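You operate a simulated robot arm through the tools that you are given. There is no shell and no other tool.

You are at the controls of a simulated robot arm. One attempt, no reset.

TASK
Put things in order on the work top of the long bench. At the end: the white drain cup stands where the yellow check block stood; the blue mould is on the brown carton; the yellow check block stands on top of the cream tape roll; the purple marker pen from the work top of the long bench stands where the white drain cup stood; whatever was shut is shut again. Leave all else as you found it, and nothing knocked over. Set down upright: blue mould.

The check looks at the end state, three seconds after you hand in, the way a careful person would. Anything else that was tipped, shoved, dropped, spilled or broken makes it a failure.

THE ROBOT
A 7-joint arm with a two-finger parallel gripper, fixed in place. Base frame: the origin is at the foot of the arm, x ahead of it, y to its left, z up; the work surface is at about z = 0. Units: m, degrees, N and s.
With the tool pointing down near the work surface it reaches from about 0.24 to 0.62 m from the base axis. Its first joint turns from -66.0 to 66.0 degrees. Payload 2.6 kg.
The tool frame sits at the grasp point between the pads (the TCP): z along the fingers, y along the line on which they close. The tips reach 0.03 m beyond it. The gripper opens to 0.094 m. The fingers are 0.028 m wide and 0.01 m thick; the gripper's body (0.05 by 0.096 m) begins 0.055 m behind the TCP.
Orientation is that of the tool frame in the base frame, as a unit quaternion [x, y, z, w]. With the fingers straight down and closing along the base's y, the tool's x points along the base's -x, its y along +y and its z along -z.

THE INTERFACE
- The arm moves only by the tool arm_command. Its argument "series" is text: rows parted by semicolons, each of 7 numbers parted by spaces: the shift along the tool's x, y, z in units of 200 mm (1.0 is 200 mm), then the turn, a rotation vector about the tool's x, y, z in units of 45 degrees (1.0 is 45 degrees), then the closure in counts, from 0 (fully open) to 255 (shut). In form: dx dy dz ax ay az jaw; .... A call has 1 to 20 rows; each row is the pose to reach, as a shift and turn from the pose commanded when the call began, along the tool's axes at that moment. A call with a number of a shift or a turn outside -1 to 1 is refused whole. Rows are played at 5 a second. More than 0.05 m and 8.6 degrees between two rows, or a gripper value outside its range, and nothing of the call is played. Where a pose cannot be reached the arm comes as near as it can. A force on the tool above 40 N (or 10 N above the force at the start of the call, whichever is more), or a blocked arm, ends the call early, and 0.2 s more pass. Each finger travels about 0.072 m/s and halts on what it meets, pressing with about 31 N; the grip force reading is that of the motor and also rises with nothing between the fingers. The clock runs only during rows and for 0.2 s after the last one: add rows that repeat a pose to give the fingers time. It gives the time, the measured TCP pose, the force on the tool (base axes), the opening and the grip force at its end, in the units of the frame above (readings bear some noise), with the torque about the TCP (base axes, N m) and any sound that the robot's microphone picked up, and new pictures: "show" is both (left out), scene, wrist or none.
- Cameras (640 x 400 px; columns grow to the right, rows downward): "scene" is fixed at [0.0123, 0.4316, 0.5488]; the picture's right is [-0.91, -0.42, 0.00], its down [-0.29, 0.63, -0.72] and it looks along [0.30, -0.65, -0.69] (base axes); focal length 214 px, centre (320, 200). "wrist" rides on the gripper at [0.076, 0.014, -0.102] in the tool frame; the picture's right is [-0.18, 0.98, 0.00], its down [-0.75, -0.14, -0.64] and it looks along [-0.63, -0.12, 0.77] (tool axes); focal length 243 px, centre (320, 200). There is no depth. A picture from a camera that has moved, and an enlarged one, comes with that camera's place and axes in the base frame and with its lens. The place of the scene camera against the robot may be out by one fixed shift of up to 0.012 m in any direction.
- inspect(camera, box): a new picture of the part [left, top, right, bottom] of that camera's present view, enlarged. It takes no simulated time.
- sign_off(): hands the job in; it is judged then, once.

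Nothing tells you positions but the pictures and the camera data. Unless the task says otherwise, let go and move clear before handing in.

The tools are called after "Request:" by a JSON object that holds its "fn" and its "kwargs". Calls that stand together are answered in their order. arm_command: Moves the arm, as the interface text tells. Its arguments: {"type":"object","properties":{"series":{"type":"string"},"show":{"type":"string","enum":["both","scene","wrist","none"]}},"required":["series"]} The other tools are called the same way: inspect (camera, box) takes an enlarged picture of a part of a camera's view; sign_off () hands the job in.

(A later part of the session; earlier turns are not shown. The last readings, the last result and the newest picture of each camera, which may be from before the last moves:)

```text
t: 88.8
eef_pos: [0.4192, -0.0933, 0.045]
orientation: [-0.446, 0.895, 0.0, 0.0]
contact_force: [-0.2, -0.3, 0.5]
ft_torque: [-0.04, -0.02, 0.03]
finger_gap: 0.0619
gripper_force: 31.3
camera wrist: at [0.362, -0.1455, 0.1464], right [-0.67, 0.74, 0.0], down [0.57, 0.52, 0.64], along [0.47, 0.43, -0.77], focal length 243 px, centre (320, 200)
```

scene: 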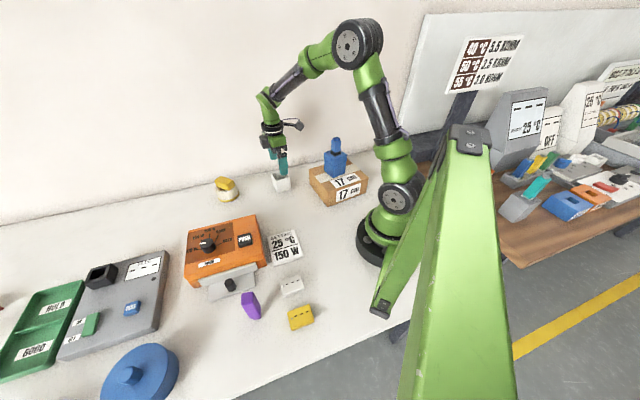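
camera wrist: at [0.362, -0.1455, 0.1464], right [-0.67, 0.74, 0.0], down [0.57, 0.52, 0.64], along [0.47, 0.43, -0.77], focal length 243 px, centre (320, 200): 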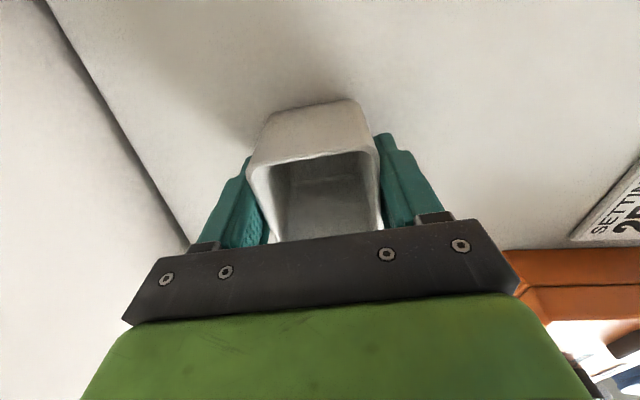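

The opening reads 62 mm, wider than I measured. I'm checking how the fingers sit on the cup before lifting.

Request:
{"fn": "inspect", "kwargs": {"camera": "wrist", "box": [200, 80, 440, 250]}}

Request:
{"fn": "inspect", "kwargs": {"camera": "scene", "box": [250, 150, 310, 205]}}

```text
2.35 times, centred on (320, 165) of wrist
camera zoom: at [0.362, -0.1455, 0.1464], right [-0.67, 0.74, 0.0], down [0.57, 0.52, 0.64], along [0.47, 0.43, -0.77], focal length 571 px, centre (320, 282)
```

zoom: 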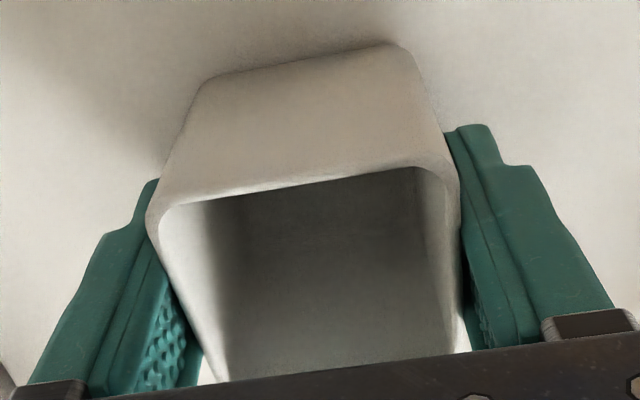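

```text
7.27 times, centred on (280, 178) of scene
camera zoom: at [0.0123, 0.4316, 0.5488], right [-0.91, -0.42, 0.0], down [-0.29, 0.63, -0.72], along [0.3, -0.65, -0.69], focal length 1560 px, centre (611, 364)
```

zoom: 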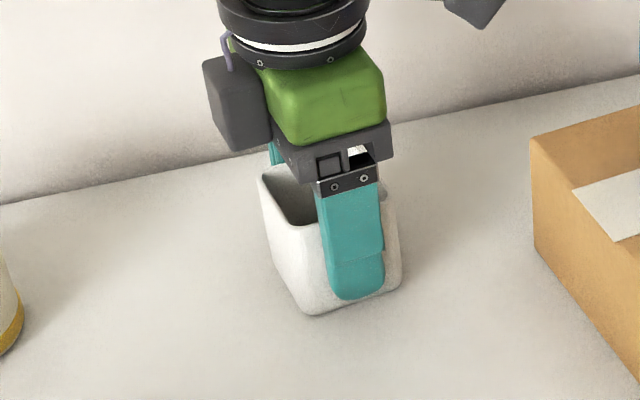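

The fingers look square to the cup walls. I'll try a small 1.5 cm lift and verify that the cup comes along level.

Request:
{"fn": "arm_command", "kwargs": {"series": "0 0 -0.02 0 0 0 200; 0 0 -0.05 0 0 0 200; 0 0 -0.08 0 0 0 200; 0 0 -0.08 0 0 0 200", "show": "wrist"}}

Request:
{"fn": "inspect", "kwargs": {"camera": "scene", "box": [250, 150, 310, 205]}}

```text
t: 89.8
eef_pos: [0.4192, -0.0937, 0.0616]
orientation: [-0.446, 0.895, 0.0, 0.0]
contact_force: [-0.3, -0.8, -0.5]
ft_torque: [0.01, 0.02, 0.02]
finger_gap: 0.062
gripper_force: 31.3
camera wrist: at [0.362, -0.146, 0.1626], right [-0.67, 0.74, 0.0], down [0.57, 0.52, 0.64], along [0.47, 0.43, -0.77], focal length 243 px, centre (320, 200)
```

wrist: 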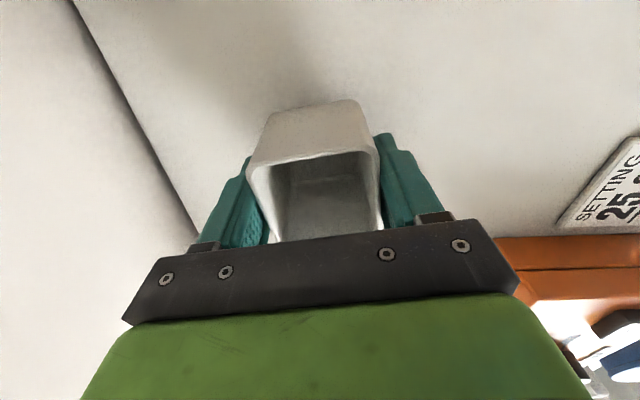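

```text
7.27 times, centred on (280, 178) of scene
camera zoom: at [0.0123, 0.4316, 0.5488], right [-0.91, -0.42, 0.0], down [-0.29, 0.63, -0.72], along [0.3, -0.65, -0.69], focal length 1560 px, centre (611, 364)
```

zoom: 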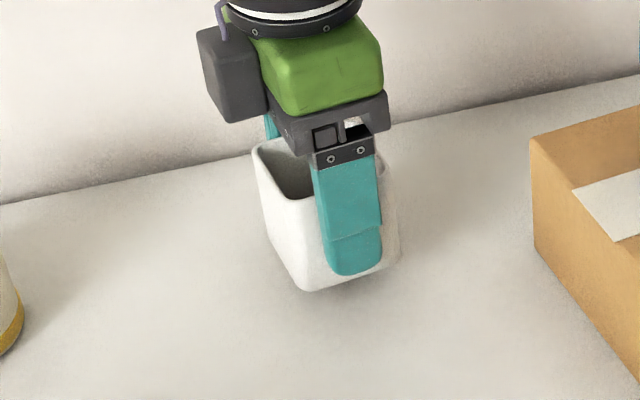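

The cup is up and level; its base is about 6.2 cm wide. I'll raise it and carry it in two stages towards the card.

Request:
{"fn": "arm_command", "kwargs": {"series": "0 0 -0.15 0 0 0 200; 0 0 -0.35 0 0 0 200; 0 0 -0.55 0 0 0 200; 0 0 -0.7 0 0 0 200; -0.041 0.144 -0.7 0 0 0.03 200; -0.082 0.287 -0.7 0 0 0.06 200; -0.123 0.431 -0.7 0 0 0.09 200; -0.164 0.574 -0.7 0 0 0.12 200; -0.2045 0.718 -0.7 0 0 0.156 200; -0.2045 0.718 -0.7 0 0 0.156 200", "show": "none"}}

```text
t: 92.0
eef_pos: [0.3284, 0.0246, 0.2005]
orientation: [-0.391, 0.921, 0.001, 0.0]
contact_force: [0.4, 0.1, 0.2]
ft_torque: [0.02, -0.01, 0.02]
finger_gap: 0.0615
gripper_force: 30.9
```

I'm carrying the cup on over the card and stopping about 7 cm above it to check.

Request:
{"fn": "arm_command", "kwargs": {"series": "-0.024 0.147 0 0 0 0 200; -0.048 0.294 0 0 0 0 200; -0.071 0.442 0 0 0 0 200; -0.095 0.589 0 0 0 0 200; -0.119 0.736 0 0 0 0 200; -0.119 0.736 0.18 0 0 0 200; -0.119 0.736 0.35 0 0 0 200; -0.119 0.736 0.35 0 0 0 200", "show": "both"}}

Request:
{"fn": "inspect", "kwargs": {"camera": "scene", "box": [240, 190, 330, 265]}}

Request:
{"fn": "inspect", "kwargs": {"camera": "wrist", "box": [180, 40, 460, 240]}}

```text
t: 93.8
eef_pos: [0.2398, 0.1455, 0.1304]
orientation: [-0.391, 0.921, 0.001, 0.0]
contact_force: [1.1, -0.7, -0.1]
ft_torque: [-0.04, -0.03, -0.01]
finger_gap: 0.0616
gripper_force: 30.6
camera wrist: at [0.1765, 0.1005, 0.2314], right [-0.58, 0.82, 0.0], down [0.63, 0.44, 0.64], along [0.52, 0.37, -0.77], focal length 243 px, centre (320, 200)
```

scene: 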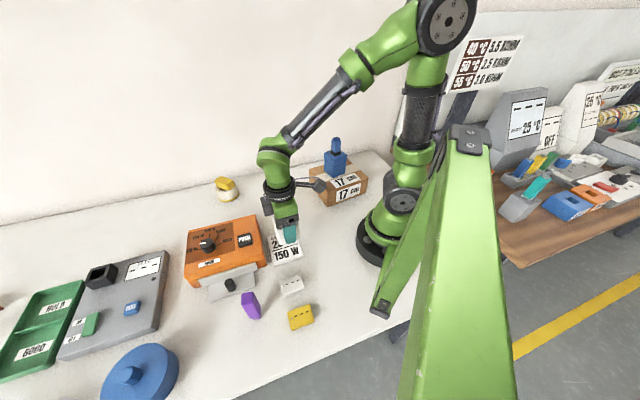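
wrist: 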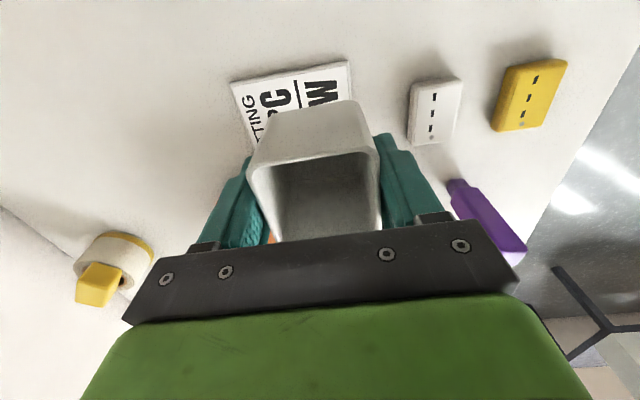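

```text
5.33 times, centred on (285, 228) of scene
camera zoom: at [0.0123, 0.4316, 0.5488], right [-0.91, -0.42, 0.0], down [-0.29, 0.63, -0.72], along [0.3, -0.65, -0.69], focal length 1144 px, centre (507, 53)
```

zoom: 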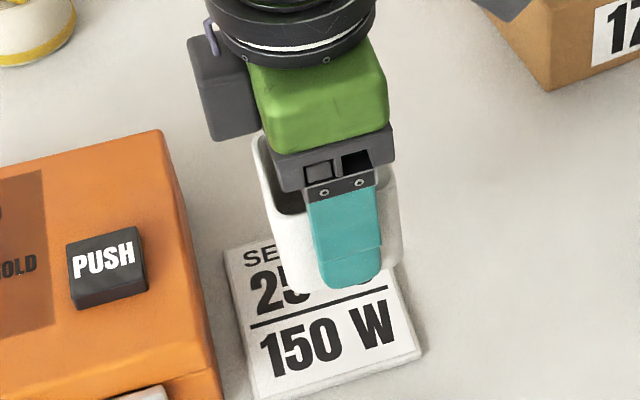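

```text
2.00 times, centred on (320, 140) of wrist
camera zoom: at [0.1765, 0.1005, 0.2314], right [-0.58, 0.82, 0.0], down [0.63, 0.44, 0.64], along [0.52, 0.37, -0.77], focal length 485 px, centre (320, 320)
```

zoom: 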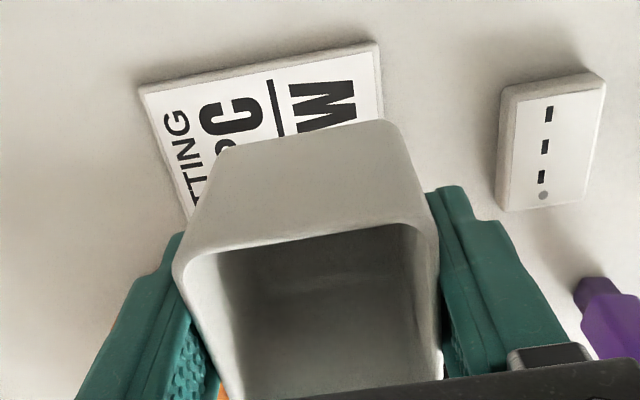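

The cup is lined up with the card. I'm lowering to just above it, then feeling for contact.

Request:
{"fn": "arm_command", "kwargs": {"series": "0.004 -0.001 0.12 0 0 0 200; 0.008 -0.002 0.24 0 0 0 200; 0.008 -0.002 0.31 0 0 0 200; 0.008 -0.002 0.345 0 0 0 200; 0.008 -0.002 0.345 0 0 0 200", "show": "none"}}

Request:
{"fn": "arm_command", "kwargs": {"series": "0 0 0.01 0 0 0 200; 0 0 0.015 0 0 0 200; 0 0 0.015 0 0 0 200", "show": "none"}}

Request:
{"fn": "inspect", "kwargs": {"camera": "scene", "box": [240, 190, 330, 265]}}

```text
t: 95.0
eef_pos: [0.2389, 0.1437, 0.0623]
orientation: [-0.391, 0.921, 0.0, -0.001]
contact_force: [0.6, 0.7, -1.6]
ft_torque: [0.02, 0.01, 0.01]
finger_gap: 0.062
gripper_force: 31.5
```

```text
t: 95.8
eef_pos: [0.2388, 0.1431, 0.0592]
orientation: [-0.391, 0.92, 0.0, 0.0]
contact_force: [0.8, -0.2, -1.1]
ft_torque: [-0.02, 0.03, 0.01]
finger_gap: 0.0617
gripper_force: 31.1
```

```text
5.33 times, centred on (285, 228) of scene
camera zoom: at [0.0123, 0.4316, 0.5488], right [-0.91, -0.42, 0.0], down [-0.29, 0.63, -0.72], along [0.3, -0.65, -0.69], focal length 1144 px, centre (507, 53)
```

zoom: 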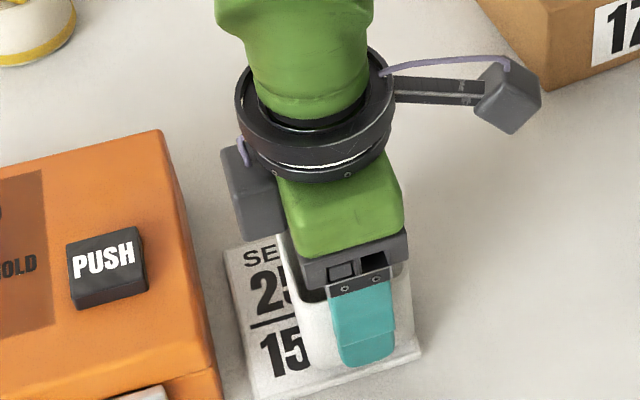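

No contact yet. I'm continuing in 2 mm steps.

Request:
{"fn": "arm_command", "kwargs": {"series": "0 0 0.01 0 0 0 200; 0 0 0.01 0 0 0 200", "show": "none"}}

Request:
{"fn": "arm_command", "kwargs": {"series": "0 0 0.01 0 0 0 200; 0 0 0.01 0 0 0 200", "show": "none"}}

```text
t: 96.4
eef_pos: [0.2386, 0.1425, 0.0571]
orientation: [-0.391, 0.92, 0.001, 0.0]
contact_force: [0.2, 0.5, -0.8]
ft_torque: [0.01, -0.01, 0.0]
finger_gap: 0.0617
gripper_force: 31.0
```

```text
t: 97.0
eef_pos: [0.2388, 0.1438, 0.0552]
orientation: [-0.39, 0.921, 0.001, 0.001]
contact_force: [-0.8, -0.9, 0.0]
ft_torque: [0.01, -0.02, -0.02]
finger_gap: 0.0618
gripper_force: 31.2
```

Request:
{"fn": "arm_command", "kwargs": {"series": "0 0 0.01 0 0 0 200; 0 0 0.01 0 0 0 200", "show": "none"}}

Request:
{"fn": "arm_command", "kwargs": {"series": "0 0 0.006 0 0 0 200; 0 0 0.006 0 0 0 200", "show": "none"}}

```text
t: 97.6
eef_pos: [0.239, 0.143, 0.0531]
orientation: [-0.391, 0.92, 0.001, 0.001]
contact_force: [-0.3, 0.4, 0.1]
ft_torque: [0.02, -0.02, -0.01]
finger_gap: 0.062
gripper_force: 30.7
```

```text
t: 98.2
eef_pos: [0.2391, 0.1435, 0.0529]
orientation: [-0.391, 0.92, 0.0, 0.0]
contact_force: [0.2, -1.1, -0.9]
ft_torque: [0.0, 0.0, -0.02]
finger_gap: 0.0619
gripper_force: 30.9
```

I'm still not touching and continuing gently in 1 mm steps.

Request:
{"fn": "arm_command", "kwargs": {"series": "0 0 0.006 0 0 0 200; 0 0 0.006 0 0 0 200", "show": "none"}}

Request:
{"fn": "arm_command", "kwargs": {"series": "0 0 0.006 0 0 0 200; 0 0 0.006 0 0 0 200", "show": "none"}}

Request:
{"fn": "inspect", "kwargs": {"camera": "scene", "box": [250, 210, 320, 265]}}

```text
t: 98.8
eef_pos: [0.2394, 0.1432, 0.0509]
orientation: [-0.39, 0.921, 0.0, 0.0]
contact_force: [-0.6, -0.7, 3.1]
ft_torque: [-0.01, -0.07, -0.03]
finger_gap: 0.0618
gripper_force: 30.3
```

```text
t: 99.4
eef_pos: [0.2403, 0.1435, 0.0504]
orientation: [-0.39, 0.921, 0.0, 0.0]
contact_force: [-4.6, -2.2, 26.3]
ft_torque: [0.04, -0.02, -0.04]
finger_gap: 0.0622
gripper_force: 31.1
```

```text
7.27 times, centred on (285, 238) of scene
camera zoom: at [0.0122, 0.4316, 0.5488], right [-0.91, -0.42, 0.0], down [-0.29, 0.63, -0.72], along [0.3, -0.65, -0.69], focal length 1560 px, centre (574, -73)
```

zoom: 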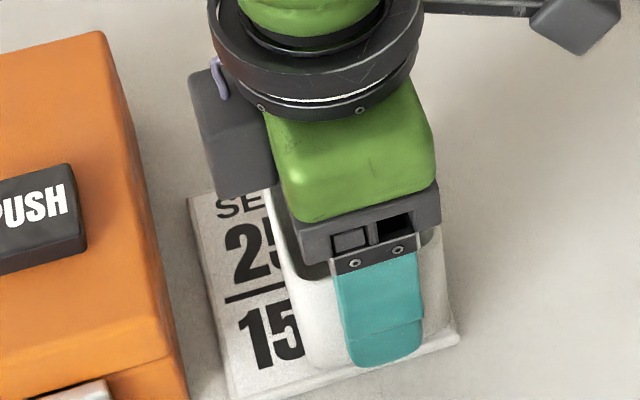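

The cup is on the card (card top at about 6 mm), and the low torque shows it sits flat. I'm easing the pressure and opening slowly.

Request:
{"fn": "arm_command", "kwargs": {"series": "0 0 -0.005 0 0 0 200; 0 0 -0.006 0 0 0 200; 0 0 -0.006 0 0 0 90; 0 0 -0.006 0 0 0 75; 0 0 -0.006 0 0 0 55; 0 0 -0.006 0 0 0 25; 0 0 -0.006 0 0 0 25", "show": "wrist"}}

Request:
{"fn": "inspect", "kwargs": {"camera": "scene", "box": [250, 210, 320, 265]}}

```text
t: 101.0
eef_pos: [0.2385, 0.1417, 0.0503]
orientation: [-0.39, 0.921, 0.0, 0.0]
contact_force: [0.4, -0.6, 0.1]
ft_torque: [0.0, 0.03, 0.01]
finger_gap: 0.0848
gripper_force: 0.0
camera wrist: at [0.1757, 0.0984, 0.1522], right [-0.58, 0.82, 0.0], down [0.63, 0.44, 0.64], along [0.52, 0.37, -0.77], focal length 243 px, centre (320, 200)
```

wrist: 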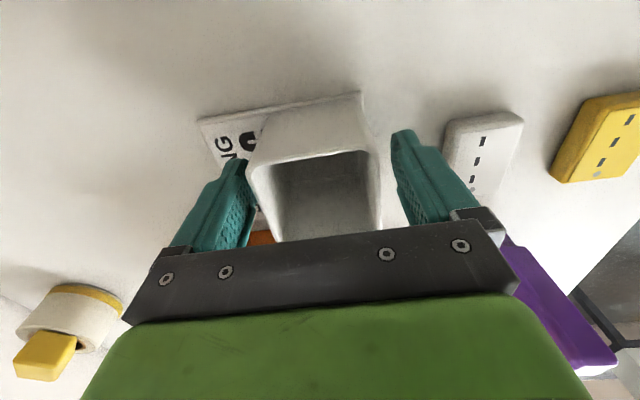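

```text
7.27 times, centred on (285, 238) of scene
camera zoom: at [0.0123, 0.4316, 0.5488], right [-0.91, -0.42, 0.0], down [-0.29, 0.63, -0.72], along [0.3, -0.65, -0.69], focal length 1560 px, centre (574, -73)
```

zoom: 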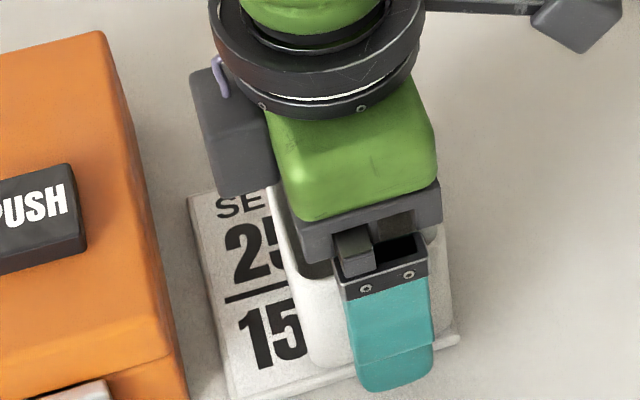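

The cup is released. I'm backing straight up and checking it.

Request:
{"fn": "arm_command", "kwargs": {"series": "0 0 -0.05 0 0 0 25; 0 0 -0.2 0 0 0 25; 0 0 -0.4 0 0 0 25; 0 0 -0.6 0 0 0 25; 0 0 -0.75 0 0 0 25; 0 0 -0.75 0 0 0 25", "show": "both"}}

Request:
{"fn": "inspect", "kwargs": {"camera": "scene", "box": [250, 215, 330, 275]}}

Request:
{"fn": "inspect", "kwargs": {"camera": "wrist", "box": [230, 30, 420, 190]}}

```text
t: 102.4
eef_pos: [0.2396, 0.143, 0.2024]
orientation: [-0.391, 0.92, 0.0, 0.0]
contact_force: [-0.7, -0.1, 0.9]
ft_torque: [-0.01, 0.01, 0.01]
finger_gap: 0.0848
gripper_force: 0.0
camera wrist: at [0.1768, 0.0984, 0.3032], right [-0.58, 0.82, 0.0], down [0.62, 0.44, 0.64], along [0.52, 0.37, -0.77], focal length 243 px, centre (320, 200)
```

scene: 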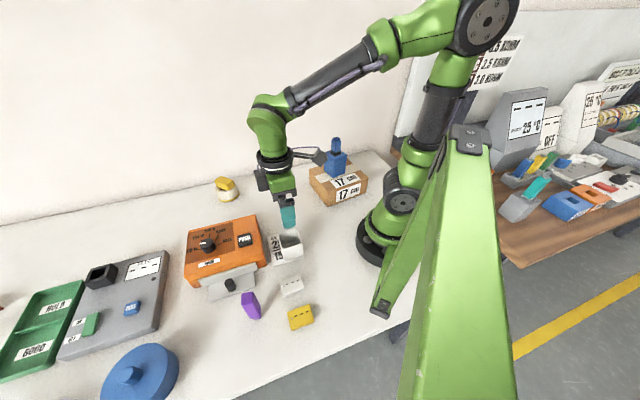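
wrist: 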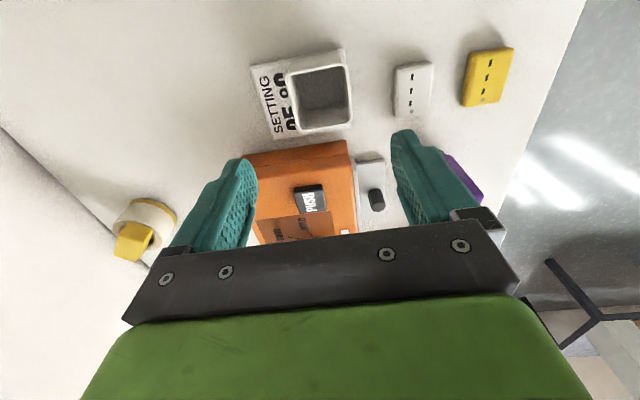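

```text
6.67 times, centred on (290, 245) of scene
camera zoom: at [0.0123, 0.4316, 0.5488], right [-0.91, -0.42, 0.0], down [-0.29, 0.63, -0.72], along [0.3, -0.65, -0.69], focal length 1430 px, centre (520, -100)
```

zoom: 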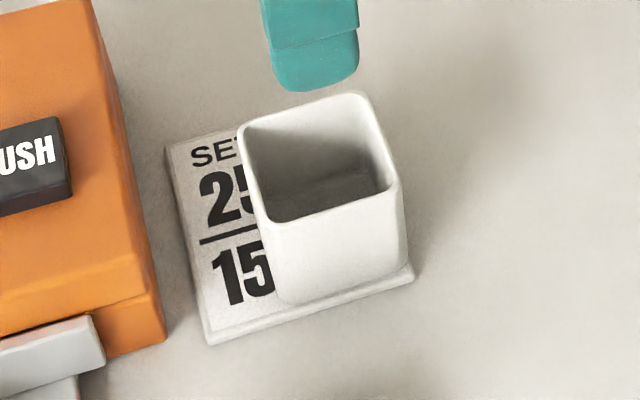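

```text
2.50 times, centred on (325, 110) of wrist
camera zoom: at [0.1768, 0.0984, 0.3032], right [-0.58, 0.82, 0.0], down [0.62, 0.44, 0.64], along [0.52, 0.37, -0.77], focal length 606 px, centre (308, 425)
```

zoom: 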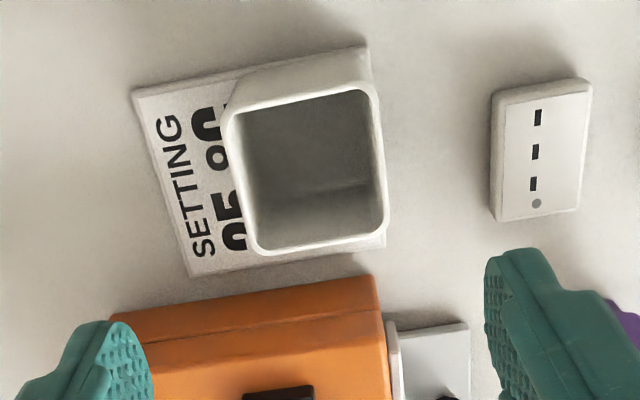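

The cup stands upright on the card where the block was. Next is the purple pen, so I'm moving to a clear view of it.

Request:
{"fn": "arm_command", "kwargs": {"series": "-0.035 0.156 0 0 0 -0.055 0; -0.071 0.312 0 0 0 -0.111 0; -0.107 0.468 0 0 0 -0.167 0; -0.142 0.6235 0 0 0 -0.222 0; -0.142 0.6235 0 0 0 -0.222 0", "show": "wrist"}}

Request:
{"fn": "inspect", "kwargs": {"camera": "wrist", "box": [260, 90, 390, 220]}}

Request:
{"fn": "inspect", "kwargs": {"camera": "scene", "box": [230, 270, 280, 325]}}

```text
t: 103.6
eef_pos: [0.1691, 0.2502, 0.2003]
orientation: [-0.469, 0.883, 0.0, 0.0]
contact_force: [-0.2, 0.4, 0.4]
ft_torque: [0.02, -0.01, 0.03]
finger_gap: 0.094
gripper_force: 0.0
camera wrist: at [0.1149, 0.1955, 0.3024], right [-0.71, 0.7, 0.0], down [0.54, 0.55, 0.64], along [0.45, 0.46, -0.77], focal length 243 px, centre (320, 200)
```

wrist: 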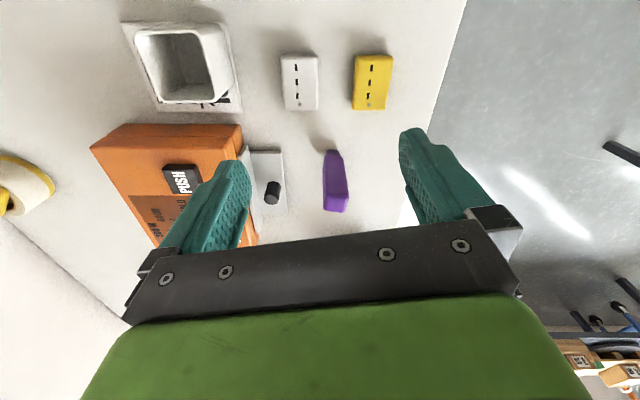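

```text
3.08 times, centred on (325, 155) of wrist
camera zoom: at [0.1149, 0.1955, 0.3024], right [-0.71, 0.7, 0.0], down [0.54, 0.55, 0.64], along [0.45, 0.46, -0.77], focal length 746 px, centre (305, 338)
```

zoom: 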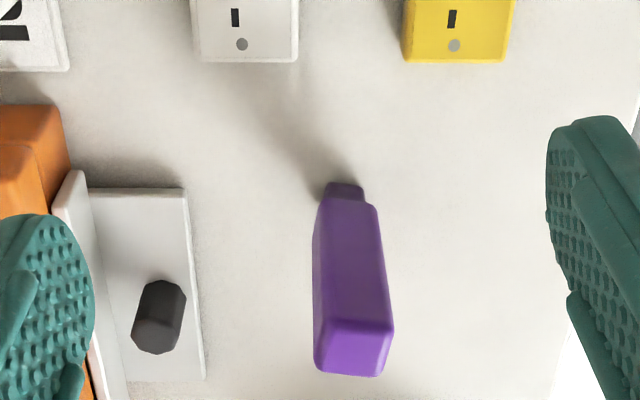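

```text
7.27 times, centred on (255, 298) of scene
camera zoom: at [0.0123, 0.4316, 0.5488], right [-0.91, -0.42, 0.0], down [-0.29, 0.63, -0.72], along [0.3, -0.65, -0.69], focal length 1560 px, centre (793, -509)
```

zoom: 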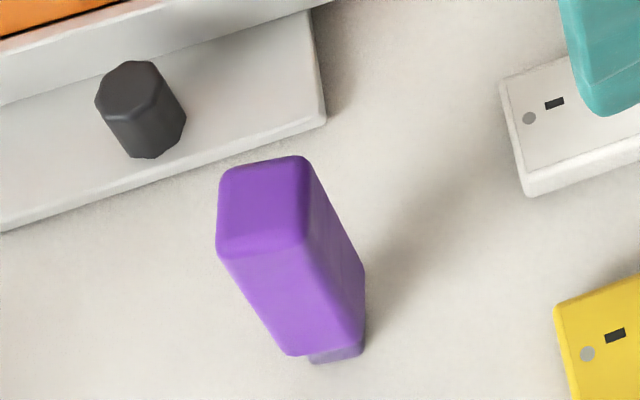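

The pen stands at about [0.222, 0.328], 10.5 cm tall, roughly 2.4 cm square, on a narrower cap end. I'm moving over it with the hand turned to match its faces.

Request:
{"fn": "arm_command", "kwargs": {"series": "-0.117 0 0 0 0 0.1 92; -0.2345 0 0 0 0 0.2 92; -0.352 0 0 0 0 0.3 92; -0.469 0 0 0 0 0.399 92; -0.469 0 0 0 0 0.399 92", "show": "both"}}

Request:
{"fn": "inspect", "kwargs": {"camera": "wrist", "box": [260, 60, 390, 190]}}

```text
t: 104.8
eef_pos: [0.2226, 0.329, 0.2009]
orientation: [-0.324, 0.946, 0.0, 0.001]
contact_force: [0.5, -0.5, -1.2]
ft_torque: [-0.02, -0.02, -0.01]
finger_gap: 0.0602
gripper_force: 0.0
camera wrist: at [0.154, 0.293, 0.3023], right [-0.46, 0.89, 0.0], down [0.68, 0.35, 0.64], along [0.57, 0.3, -0.77], focal length 243 px, centre (320, 200)
```

scene: 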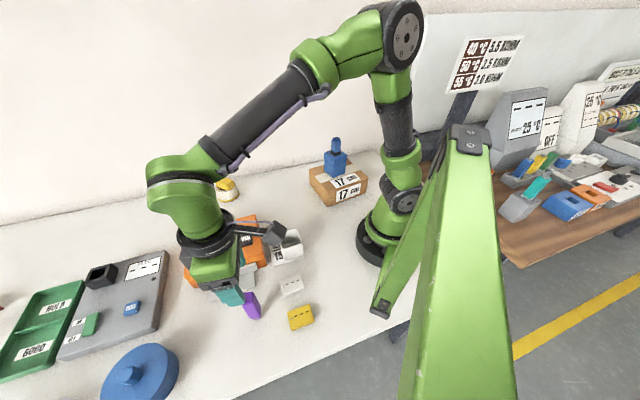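
wrist: 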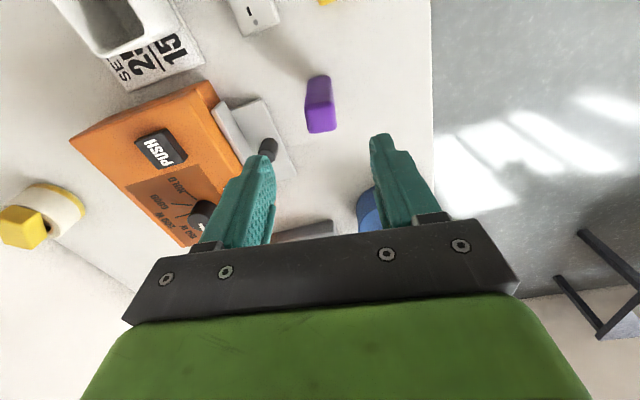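

```text
3.08 times, centred on (325, 125) of wrist
camera zoom: at [0.154, 0.293, 0.3023], right [-0.46, 0.89, 0.0], down [0.68, 0.35, 0.64], along [0.57, 0.3, -0.77], focal length 746 px, centre (305, 431)
```

zoom: 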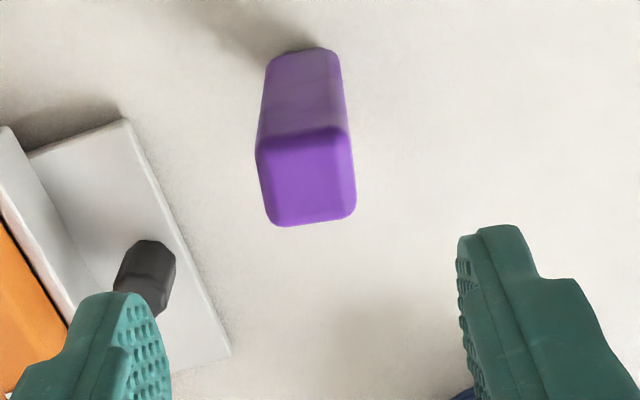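

The alignment is very good. I'm lowering around the pen to TCP z = 0.062, keeping the palm above its top.

Request:
{"fn": "arm_command", "kwargs": {"series": "0 0 0.15 0 0 0 92; 0 0 0.3 0 0 0 92; 0 0 0.45 0 0 0 92; 0 0 0.58 0 0 0 92; 0 0 0.69 0 0 0 92; 0 0 0.69 0 0 0 92", "show": "wrist"}}

Request:
{"fn": "inspect", "kwargs": {"camera": "scene", "box": [205, 250, 295, 330]}}

```text
t: 106.2
eef_pos: [0.222, 0.3274, 0.0625]
orientation: [-0.326, 0.945, 0.0, 0.0]
contact_force: [-0.1, -0.9, -1.3]
ft_torque: [0.0, -0.01, -0.01]
finger_gap: 0.0599
gripper_force: 0.0
camera wrist: at [0.1531, 0.2919, 0.164], right [-0.46, 0.89, 0.0], down [0.68, 0.35, 0.64], along [0.57, 0.3, -0.77], focal length 243 px, centre (320, 200)
```

wrist: 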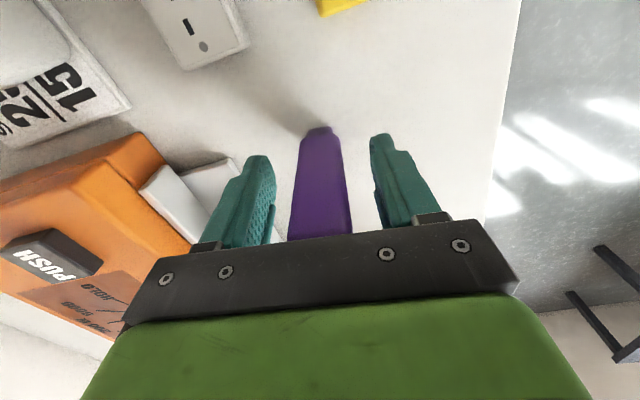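

```text
5.00 times, centred on (250, 290) of scene
camera zoom: at [0.0123, 0.4316, 0.5488], right [-0.91, -0.42, 0.0], down [-0.29, 0.63, -0.72], along [0.3, -0.65, -0.69], focal length 1072 px, centre (670, -250)
```

zoom: 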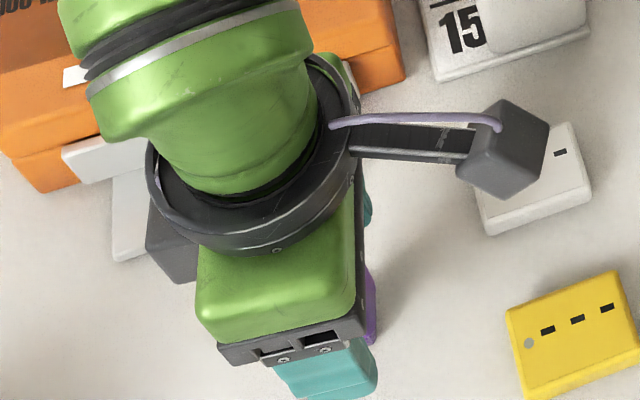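

The pen is centred between the fingers. I'm closing slowly.

Request:
{"fn": "arm_command", "kwargs": {"series": "0 0 0 0 0 0 130; 0 0 0 0 0 0 160; 0 0 0 0 0 0 175; 0 0 0 0 0 0 190; 0 0 0 0 0 0 215; 0 0 0 0 0 0 215", "show": "wrist"}}

```text
t: 107.6
eef_pos: [0.2216, 0.3282, 0.0615]
orientation: [-0.326, 0.945, 0.0, 0.0]
contact_force: [-0.2, 0.5, -0.2]
ft_torque: [0.0, 0.01, -0.01]
finger_gap: 0.0298
gripper_force: 30.7
camera wrist: at [0.1532, 0.292, 0.1643], right [-0.46, 0.89, 0.0], down [0.68, 0.35, 0.64], along [0.57, 0.3, -0.77], focal length 243 px, centre (320, 200)
```

wrist: 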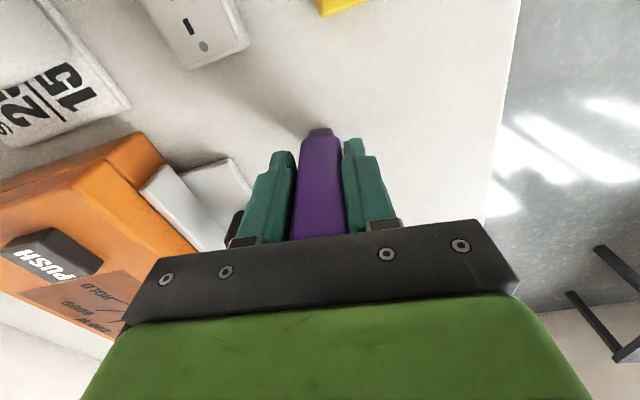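

The pen is gripped (30 mm). I'm lifting it 3 cm and checking that it hangs straight.

Request:
{"fn": "arm_command", "kwargs": {"series": "0 0 -0.03 0 0 0 215; 0 0 -0.09 0 0 0 215; 0 0 -0.15 0 0 0 215; 0 0 -0.15 0 0 0 215", "show": "both"}}

Request:
{"fn": "inspect", "kwargs": {"camera": "wrist", "box": [230, 100, 410, 250]}}

```text
t: 108.6
eef_pos: [0.2226, 0.3275, 0.0927]
orientation: [-0.326, 0.945, -0.002, 0.0]
contact_force: [-0.4, 0.2, -1.3]
ft_torque: [0.02, -0.03, -0.01]
finger_gap: 0.0294
gripper_force: 31.3
camera wrist: at [0.1529, 0.2924, 0.1948], right [-0.46, 0.89, 0.0], down [0.68, 0.35, 0.64], along [0.57, 0.3, -0.77], focal length 243 px, centre (320, 200)
```

scene: 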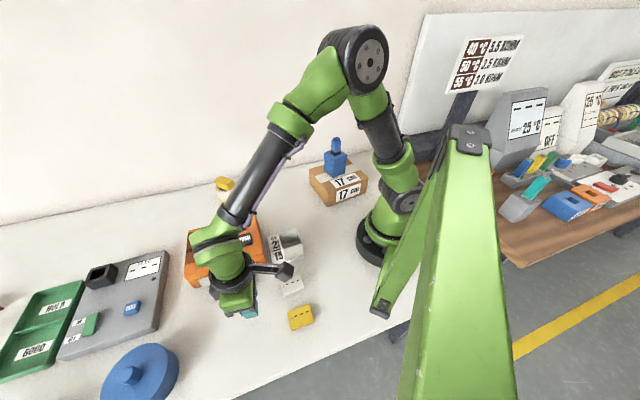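
wrist: 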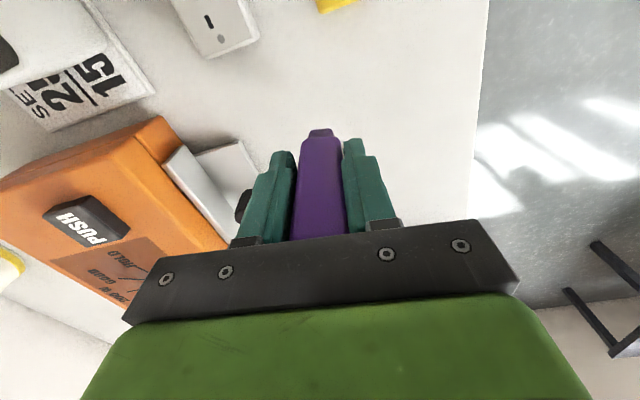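

```text
2.67 times, centred on (320, 175) of wrist
camera zoom: at [0.1529, 0.2924, 0.1948], right [-0.46, 0.89, 0.0], down [0.68, 0.35, 0.64], along [0.57, 0.3, -0.77], focal length 647 px, centre (320, 267)
```

zoom: 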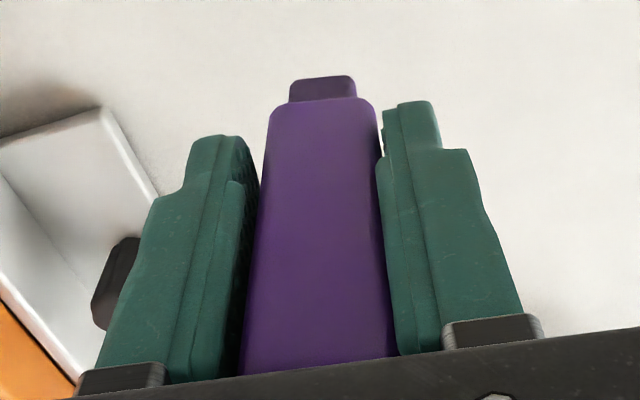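

The pen hangs straight. I'm lifting it high and carrying it in stages to where the cup stood, at about [0.4215, -0.0965].

Request:
{"fn": "arm_command", "kwargs": {"series": "0 0 -0.16 0 0 0 215; 0 0 -0.32 0 0 0 215; 0 0 -0.48 0 0 0 215; 0 0 -0.64 0 0 0 215; 0 0 -0.78 0 0 0 215; 0.035 -0.152 -0.78 0 0 0 215; 0.07 -0.304 -0.78 0 0 0 215; 0.104 -0.457 -0.78 0 0 0 215; 0.139 -0.609 -0.78 0 0 0 215; 0.174 -0.761 -0.78 0 0 0 215", "show": "none"}}

Request:
{"fn": "arm_command", "kwargs": {"series": "0.035 -0.152 0 0 0 0 215; 0.07 -0.304 0 0 0 0 215; 0.104 -0.457 0 0 0 0 215; 0.139 -0.609 0 0 0 0 215; 0.174 -0.761 0 0 0 0 215", "show": "none"}}

Request:
{"fn": "arm_command", "kwargs": {"series": "0.035 -0.152 0 0 0 0 215; 0.07 -0.304 0 0 0 0 215; 0.104 -0.457 0 0 0 0 215; 0.139 -0.609 0 0 0 0 215; 0.174 -0.761 0 0 0 0 215; 0.174 -0.761 0 0 0 0 215", "show": "both"}}

```text
t: 110.8
eef_pos: [0.2868, 0.1858, 0.2483]
orientation: [-0.325, 0.946, 0.001, 0.0]
contact_force: [-0.8, -0.1, -0.4]
ft_torque: [-0.01, -0.01, -0.01]
finger_gap: 0.0296
gripper_force: 30.6
```

```text
t: 112.0
eef_pos: [0.3544, 0.0448, 0.2499]
orientation: [-0.326, 0.945, 0.0, 0.0]
contact_force: [-0.2, -0.2, -0.9]
ft_torque: [0.02, 0.0, 0.02]
finger_gap: 0.0297
gripper_force: 30.8
```

```text
t: 113.4
eef_pos: [0.4198, -0.0967, 0.2487]
orientation: [-0.327, 0.945, -0.001, 0.0]
contact_force: [0.2, 0.2, -0.3]
ft_torque: [-0.01, -0.01, -0.03]
finger_gap: 0.0295
gripper_force: 31.2
camera wrist: at [0.3515, -0.1322, 0.3498], right [-0.46, 0.89, 0.0], down [0.68, 0.35, 0.64], along [0.57, 0.3, -0.77], focal length 243 px, centre (320, 200)
```

scene: 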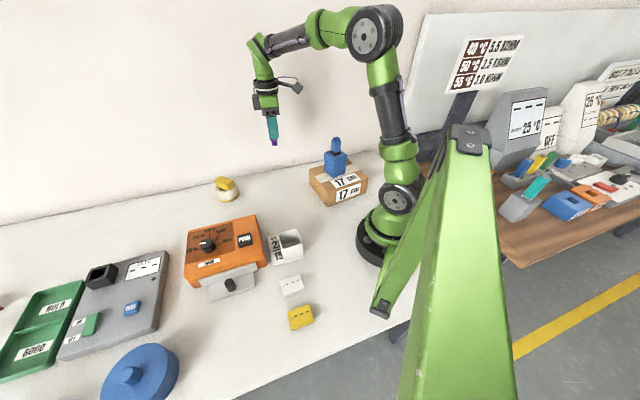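
wrist: 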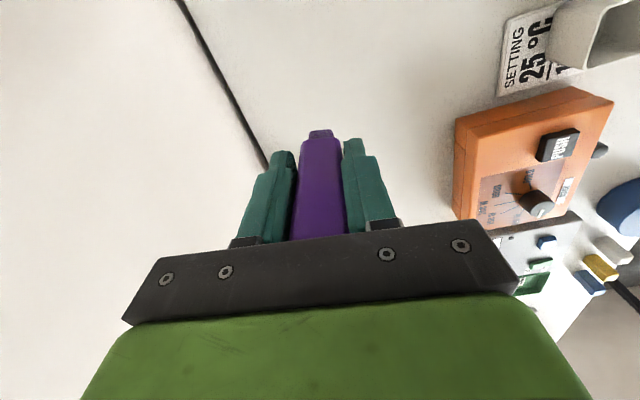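

I'm over the cup's old spot and lowering the pen to just above the bench.

Request:
{"fn": "arm_command", "kwargs": {"series": "-0.007 -0.005 0.16 0 0 0 215; -0.007 -0.005 0.32 0 0 0 215; -0.007 -0.005 0.48 0 0 0 215; -0.007 -0.005 0.64 0 0 0 215; -0.007 -0.005 0.79 0 0 0 215; -0.007 -0.005 0.9 0 0 0 215; -0.007 -0.005 0.9 0 0 0 215", "show": "wrist"}}

Request:
{"fn": "inspect", "kwargs": {"camera": "scene", "box": [240, 130, 330, 205]}}

```text
t: 115.0
eef_pos: [0.4234, -0.0963, 0.0675]
orientation: [-0.326, 0.945, 0.001, -0.001]
contact_force: [0.4, 0.7, -1.0]
ft_torque: [-0.01, -0.01, -0.01]
finger_gap: 0.0295
gripper_force: 30.9
camera wrist: at [0.3545, -0.1304, 0.1692], right [-0.46, 0.89, 0.0], down [0.68, 0.35, 0.64], along [0.57, 0.3, -0.77], focal length 243 px, centre (320, 200)
```

wrist: 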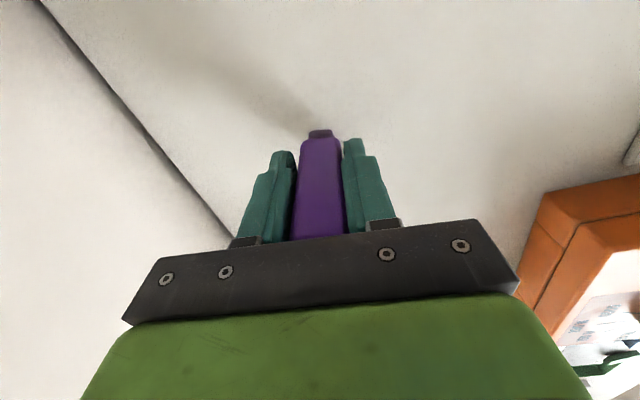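

```text
5.33 times, centred on (285, 168) of scene
camera zoom: at [0.0123, 0.4316, 0.5488], right [-0.91, -0.42, 0.0], down [-0.29, 0.63, -0.72], along [0.3, -0.65, -0.69], focal length 1144 px, centre (507, 373)
```

zoom: 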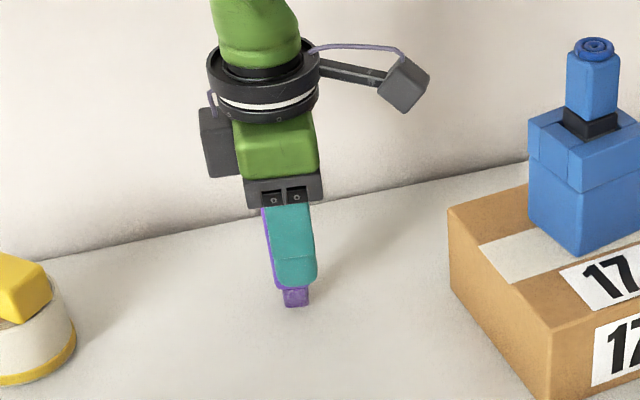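

Compared with the earlier picture of the cup, the pen is about half a centimetre off its base centre. I'll shift it slightly, then lower in small steps to touch-down.

Request:
{"fn": "arm_command", "kwargs": {"series": "0.022 0.006 0 0 0 0 215; 0.022 0.006 0.01 0 0 0 215; 0.022 0.006 0.01 0 0 0 215", "show": "none"}}

Request:
{"fn": "arm_command", "kwargs": {"series": "0 0 0.01 0 0 0 215; 0 0 0.01 0 0 0 215", "show": "none"}}

Request:
{"fn": "arm_command", "kwargs": {"series": "0 0 0.005 0 0 0 215; 0 0 0.005 0 0 0 215", "show": "none"}}

```text
t: 115.8
eef_pos: [0.419, -0.0974, 0.0656]
orientation: [-0.326, 0.945, 0.001, 0.0]
contact_force: [0.2, 0.6, -0.8]
ft_torque: [0.0, -0.01, 0.0]
finger_gap: 0.0297
gripper_force: 31.1
```

```text
t: 116.4
eef_pos: [0.4181, -0.0971, 0.0646]
orientation: [-0.326, 0.945, 0.0, 0.001]
contact_force: [-0.4, 0.0, -1.7]
ft_torque: [-0.04, -0.02, -0.02]
finger_gap: 0.0296
gripper_force: 31.8
```

```text
t: 117.0
eef_pos: [0.4183, -0.0981, 0.0638]
orientation: [-0.325, 0.946, -0.001, 0.0]
contact_force: [0.2, 0.6, -1.3]
ft_torque: [0.0, -0.02, -0.02]
finger_gap: 0.0292
gripper_force: 30.6
```

There's no contact yet. I'm continuing in 1 mm steps.

Request:
{"fn": "arm_command", "kwargs": {"series": "0 0 0.005 0 0 0 215; 0 0 0.005 0 0 0 215", "show": "none"}}

Request:
{"fn": "arm_command", "kwargs": {"series": "0 0 0.005 0 0 0 215; 0 0 0.005 0 0 0 215", "show": "none"}}

```text
t: 117.6
eef_pos: [0.4195, -0.0983, 0.0623]
orientation: [-0.326, 0.945, 0.0, 0.001]
contact_force: [-0.8, 0.2, 4.2]
ft_torque: [0.05, 0.03, 0.0]
finger_gap: 0.0295
gripper_force: 31.1
```

```text
t: 118.2
eef_pos: [0.4184, -0.0983, 0.0622]
orientation: [-0.326, 0.945, -0.001, 0.001]
contact_force: [-6.7, 1.9, 23.1]
ft_torque: [0.22, 0.27, 0.04]
finger_gap: 0.0294
gripper_force: 31.3
```

Touch-down. I'm easing off by a millimetre and checking that the pen is standing straight before release.

Request:
{"fn": "arm_command", "kwargs": {"series": "0 0 -0.005 0 0 0 215; 0 0 -0.005 0 0 0 215; 0 0 -0.005 0 0 0 215", "show": "wrist"}}

Request:
{"fn": "inspect", "kwargs": {"camera": "scene", "box": [240, 130, 330, 205]}}

Request:
{"fn": "inspect", "kwargs": {"camera": "wrist", "box": [230, 100, 410, 250]}}

```text
t: 119.0
eef_pos: [0.4196, -0.0984, 0.0611]
orientation: [-0.327, 0.945, 0.0, 0.001]
contact_force: [2.7, 1.3, 13.4]
ft_torque: [0.13, -0.23, 0.0]
finger_gap: 0.0296
gripper_force: 30.8
camera wrist: at [0.3496, -0.133, 0.164], right [-0.46, 0.89, 0.0], down [0.68, 0.35, 0.64], along [0.57, 0.3, -0.77], focal length 243 px, centre (320, 200)
```

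wrist: 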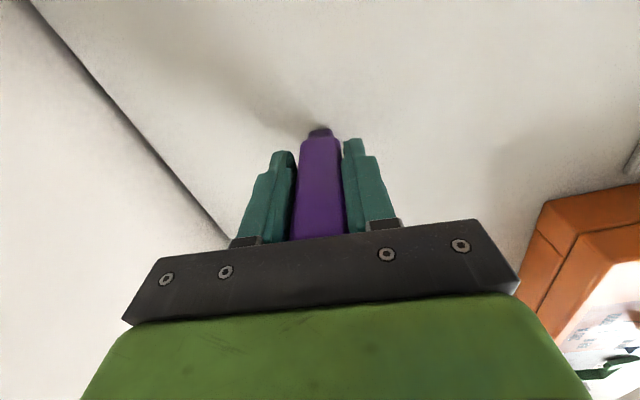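

```text
5.33 times, centred on (285, 168) of scene
camera zoom: at [0.0122, 0.4316, 0.5488], right [-0.91, -0.42, 0.0], down [-0.29, 0.63, -0.72], along [0.3, -0.65, -0.69], focal length 1144 px, centre (507, 373)
```

zoom: 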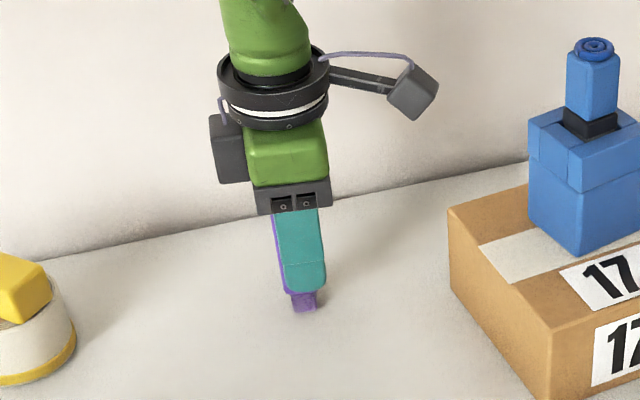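

```text
2.67 times, centred on (320, 175) of wrist
camera zoom: at [0.3496, -0.133, 0.164], right [-0.46, 0.89, 0.0], down [0.68, 0.35, 0.64], along [0.57, 0.3, -0.77], focal length 647 px, centre (320, 267)
```

zoom: 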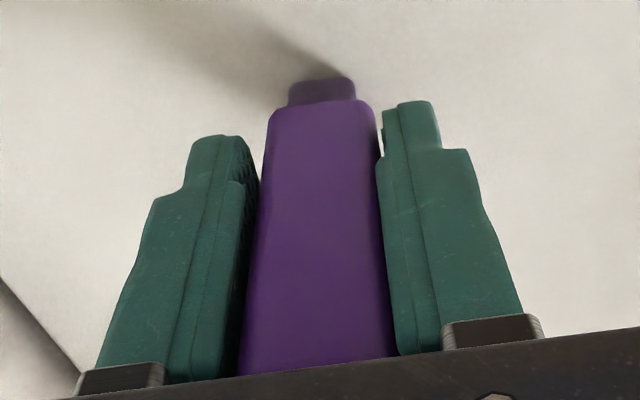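

The pen base now matches the cup's old centre. I'm easing off a bit more before releasing.

Request:
{"fn": "arm_command", "kwargs": {"series": "0 0 -0.004 0 0 0 215; 0 0 -0.004 0 0 0 215; 0 0 -0.004 0 0 0 215", "show": "none"}}

```text
t: 119.8
eef_pos: [0.4177, -0.0975, 0.0622]
orientation: [-0.325, 0.946, 0.0, -0.001]
contact_force: [1.9, 0.7, 3.4]
ft_torque: [0.01, -0.14, 0.0]
finger_gap: 0.0295
gripper_force: 30.6
```

The contact force is only 3 N now. I'm opening very slowly so the pen stays standing.

Request:
{"fn": "arm_command", "kwargs": {"series": "0 0 0 0 0 0 180; 0 0 0 0 0 0 174; 0 0 0 0 0 0 171; 0 0 0 0 0 0 168; 0 0 0 0 0 0 162; 0 0 0 0 0 0 150; 0 0 0 0 0 0 130; 0 0 0 0 0 0 105; 0 0 0 0 0 0 92; 0 0 0 0 0 0 92", "show": "wrist"}}

Request:
{"fn": "inspect", "kwargs": {"camera": "scene", "box": [240, 130, 330, 205]}}

```text
t: 122.0
eef_pos: [0.4185, -0.0983, 0.0621]
orientation: [-0.325, 0.946, 0.0, 0.0]
contact_force: [0.1, 0.5, 0.2]
ft_torque: [0.04, -0.02, -0.01]
finger_gap: 0.0599
gripper_force: 0.0
camera wrist: at [0.3492, -0.1331, 0.1646], right [-0.46, 0.89, 0.0], down [0.68, 0.35, 0.64], along [0.57, 0.3, -0.77], focal length 243 px, centre (320, 200)
```

wrist: 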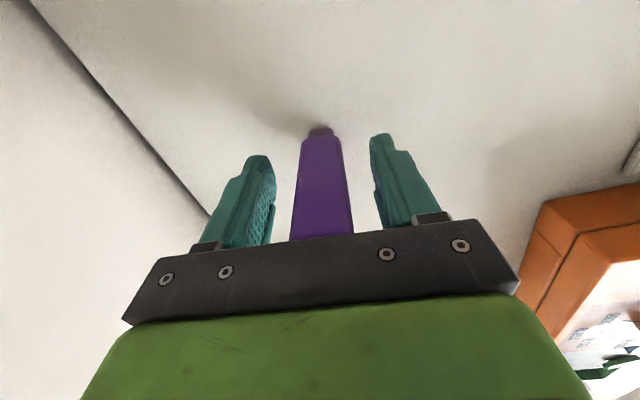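

```text
5.33 times, centred on (285, 168) of scene
camera zoom: at [0.0123, 0.4316, 0.5488], right [-0.91, -0.42, 0.0], down [-0.29, 0.63, -0.72], along [0.3, -0.65, -0.69], focal length 1144 px, centre (507, 373)
```

zoom: 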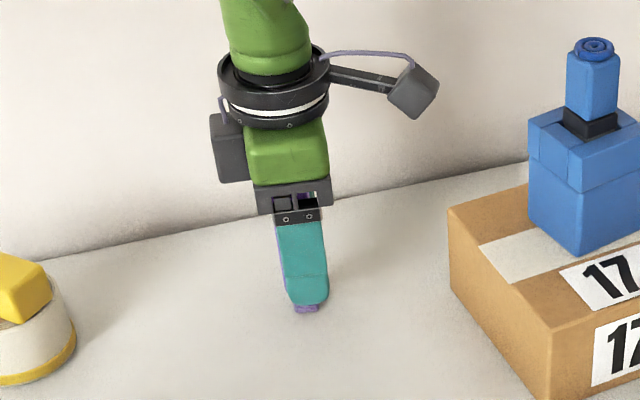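

The pen stands freely between the open fingers. I'm backing straight up.

Request:
{"fn": "arm_command", "kwargs": {"series": "0 0 -0.04 0 0 0 92; 0 0 -0.12 0 0 0 92; 0 0 -0.25 0 0 0 92; 0 0 -0.42 0 0 0 92; 0 0 -0.6 0 0 0 92; 0 0 -0.78 0 0 0 92; 0 0 -0.95 0 0 0 40; 0 0 -0.95 0 0 0 0", "show": "both"}}

Request:
{"fn": "inspect", "kwargs": {"camera": "scene", "box": [240, 130, 330, 205]}}

Request:
{"fn": "inspect", "kwargs": {"camera": "wrist", "box": [260, 60, 390, 190]}}

```text
t: 123.8
eef_pos: [0.4178, -0.0967, 0.253]
orientation: [-0.325, 0.946, 0.001, 0.001]
contact_force: [-0.4, -1.6, -0.7]
ft_torque: [0.0, 0.01, 0.01]
finger_gap: 0.0941
gripper_force: 0.1
camera wrist: at [0.3497, -0.1331, 0.3544], right [-0.46, 0.89, 0.0], down [0.68, 0.35, 0.64], along [0.57, 0.3, -0.77], focal length 243 px, centre (320, 200)
```

scene: 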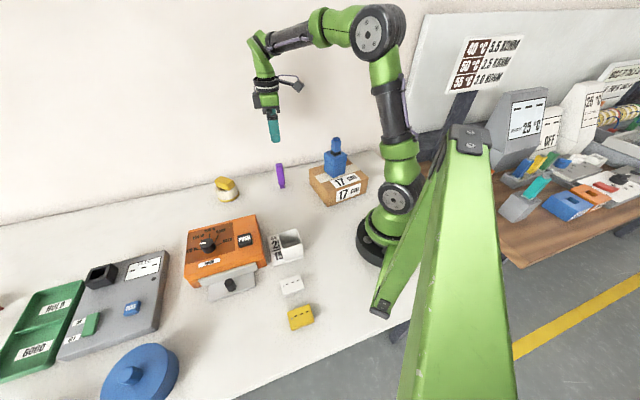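
wrist: 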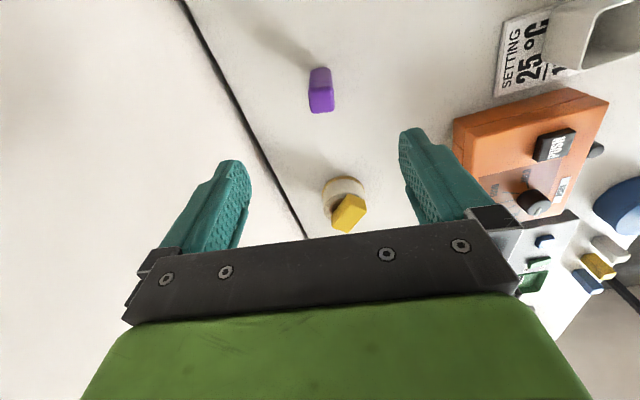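

```text
5.33 times, centred on (285, 168) of scene
camera zoom: at [0.0123, 0.4316, 0.5488], right [-0.91, -0.42, 0.0], down [-0.29, 0.63, -0.72], along [0.3, -0.65, -0.69], focal length 1144 px, centre (507, 373)
```

zoom: 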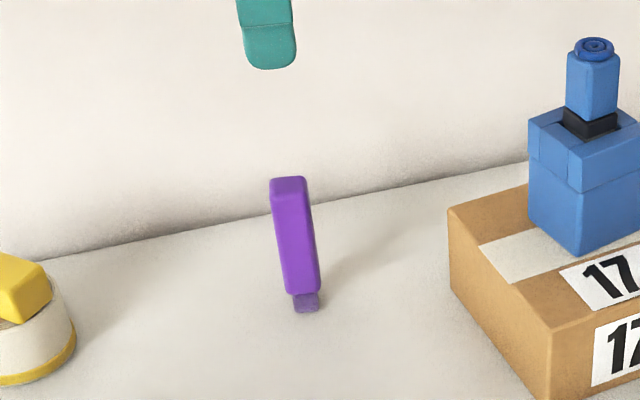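

```text
3.08 times, centred on (325, 125) of wrist
camera zoom: at [0.3497, -0.1331, 0.3544], right [-0.46, 0.89, 0.0], down [0.68, 0.35, 0.64], along [0.57, 0.3, -0.77], focal length 746 px, centre (305, 431)
```

zoom: 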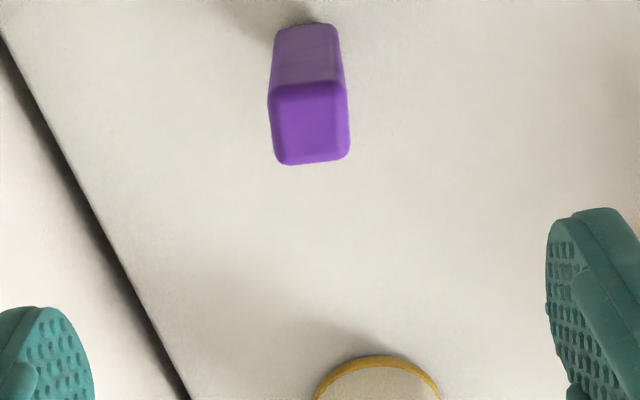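

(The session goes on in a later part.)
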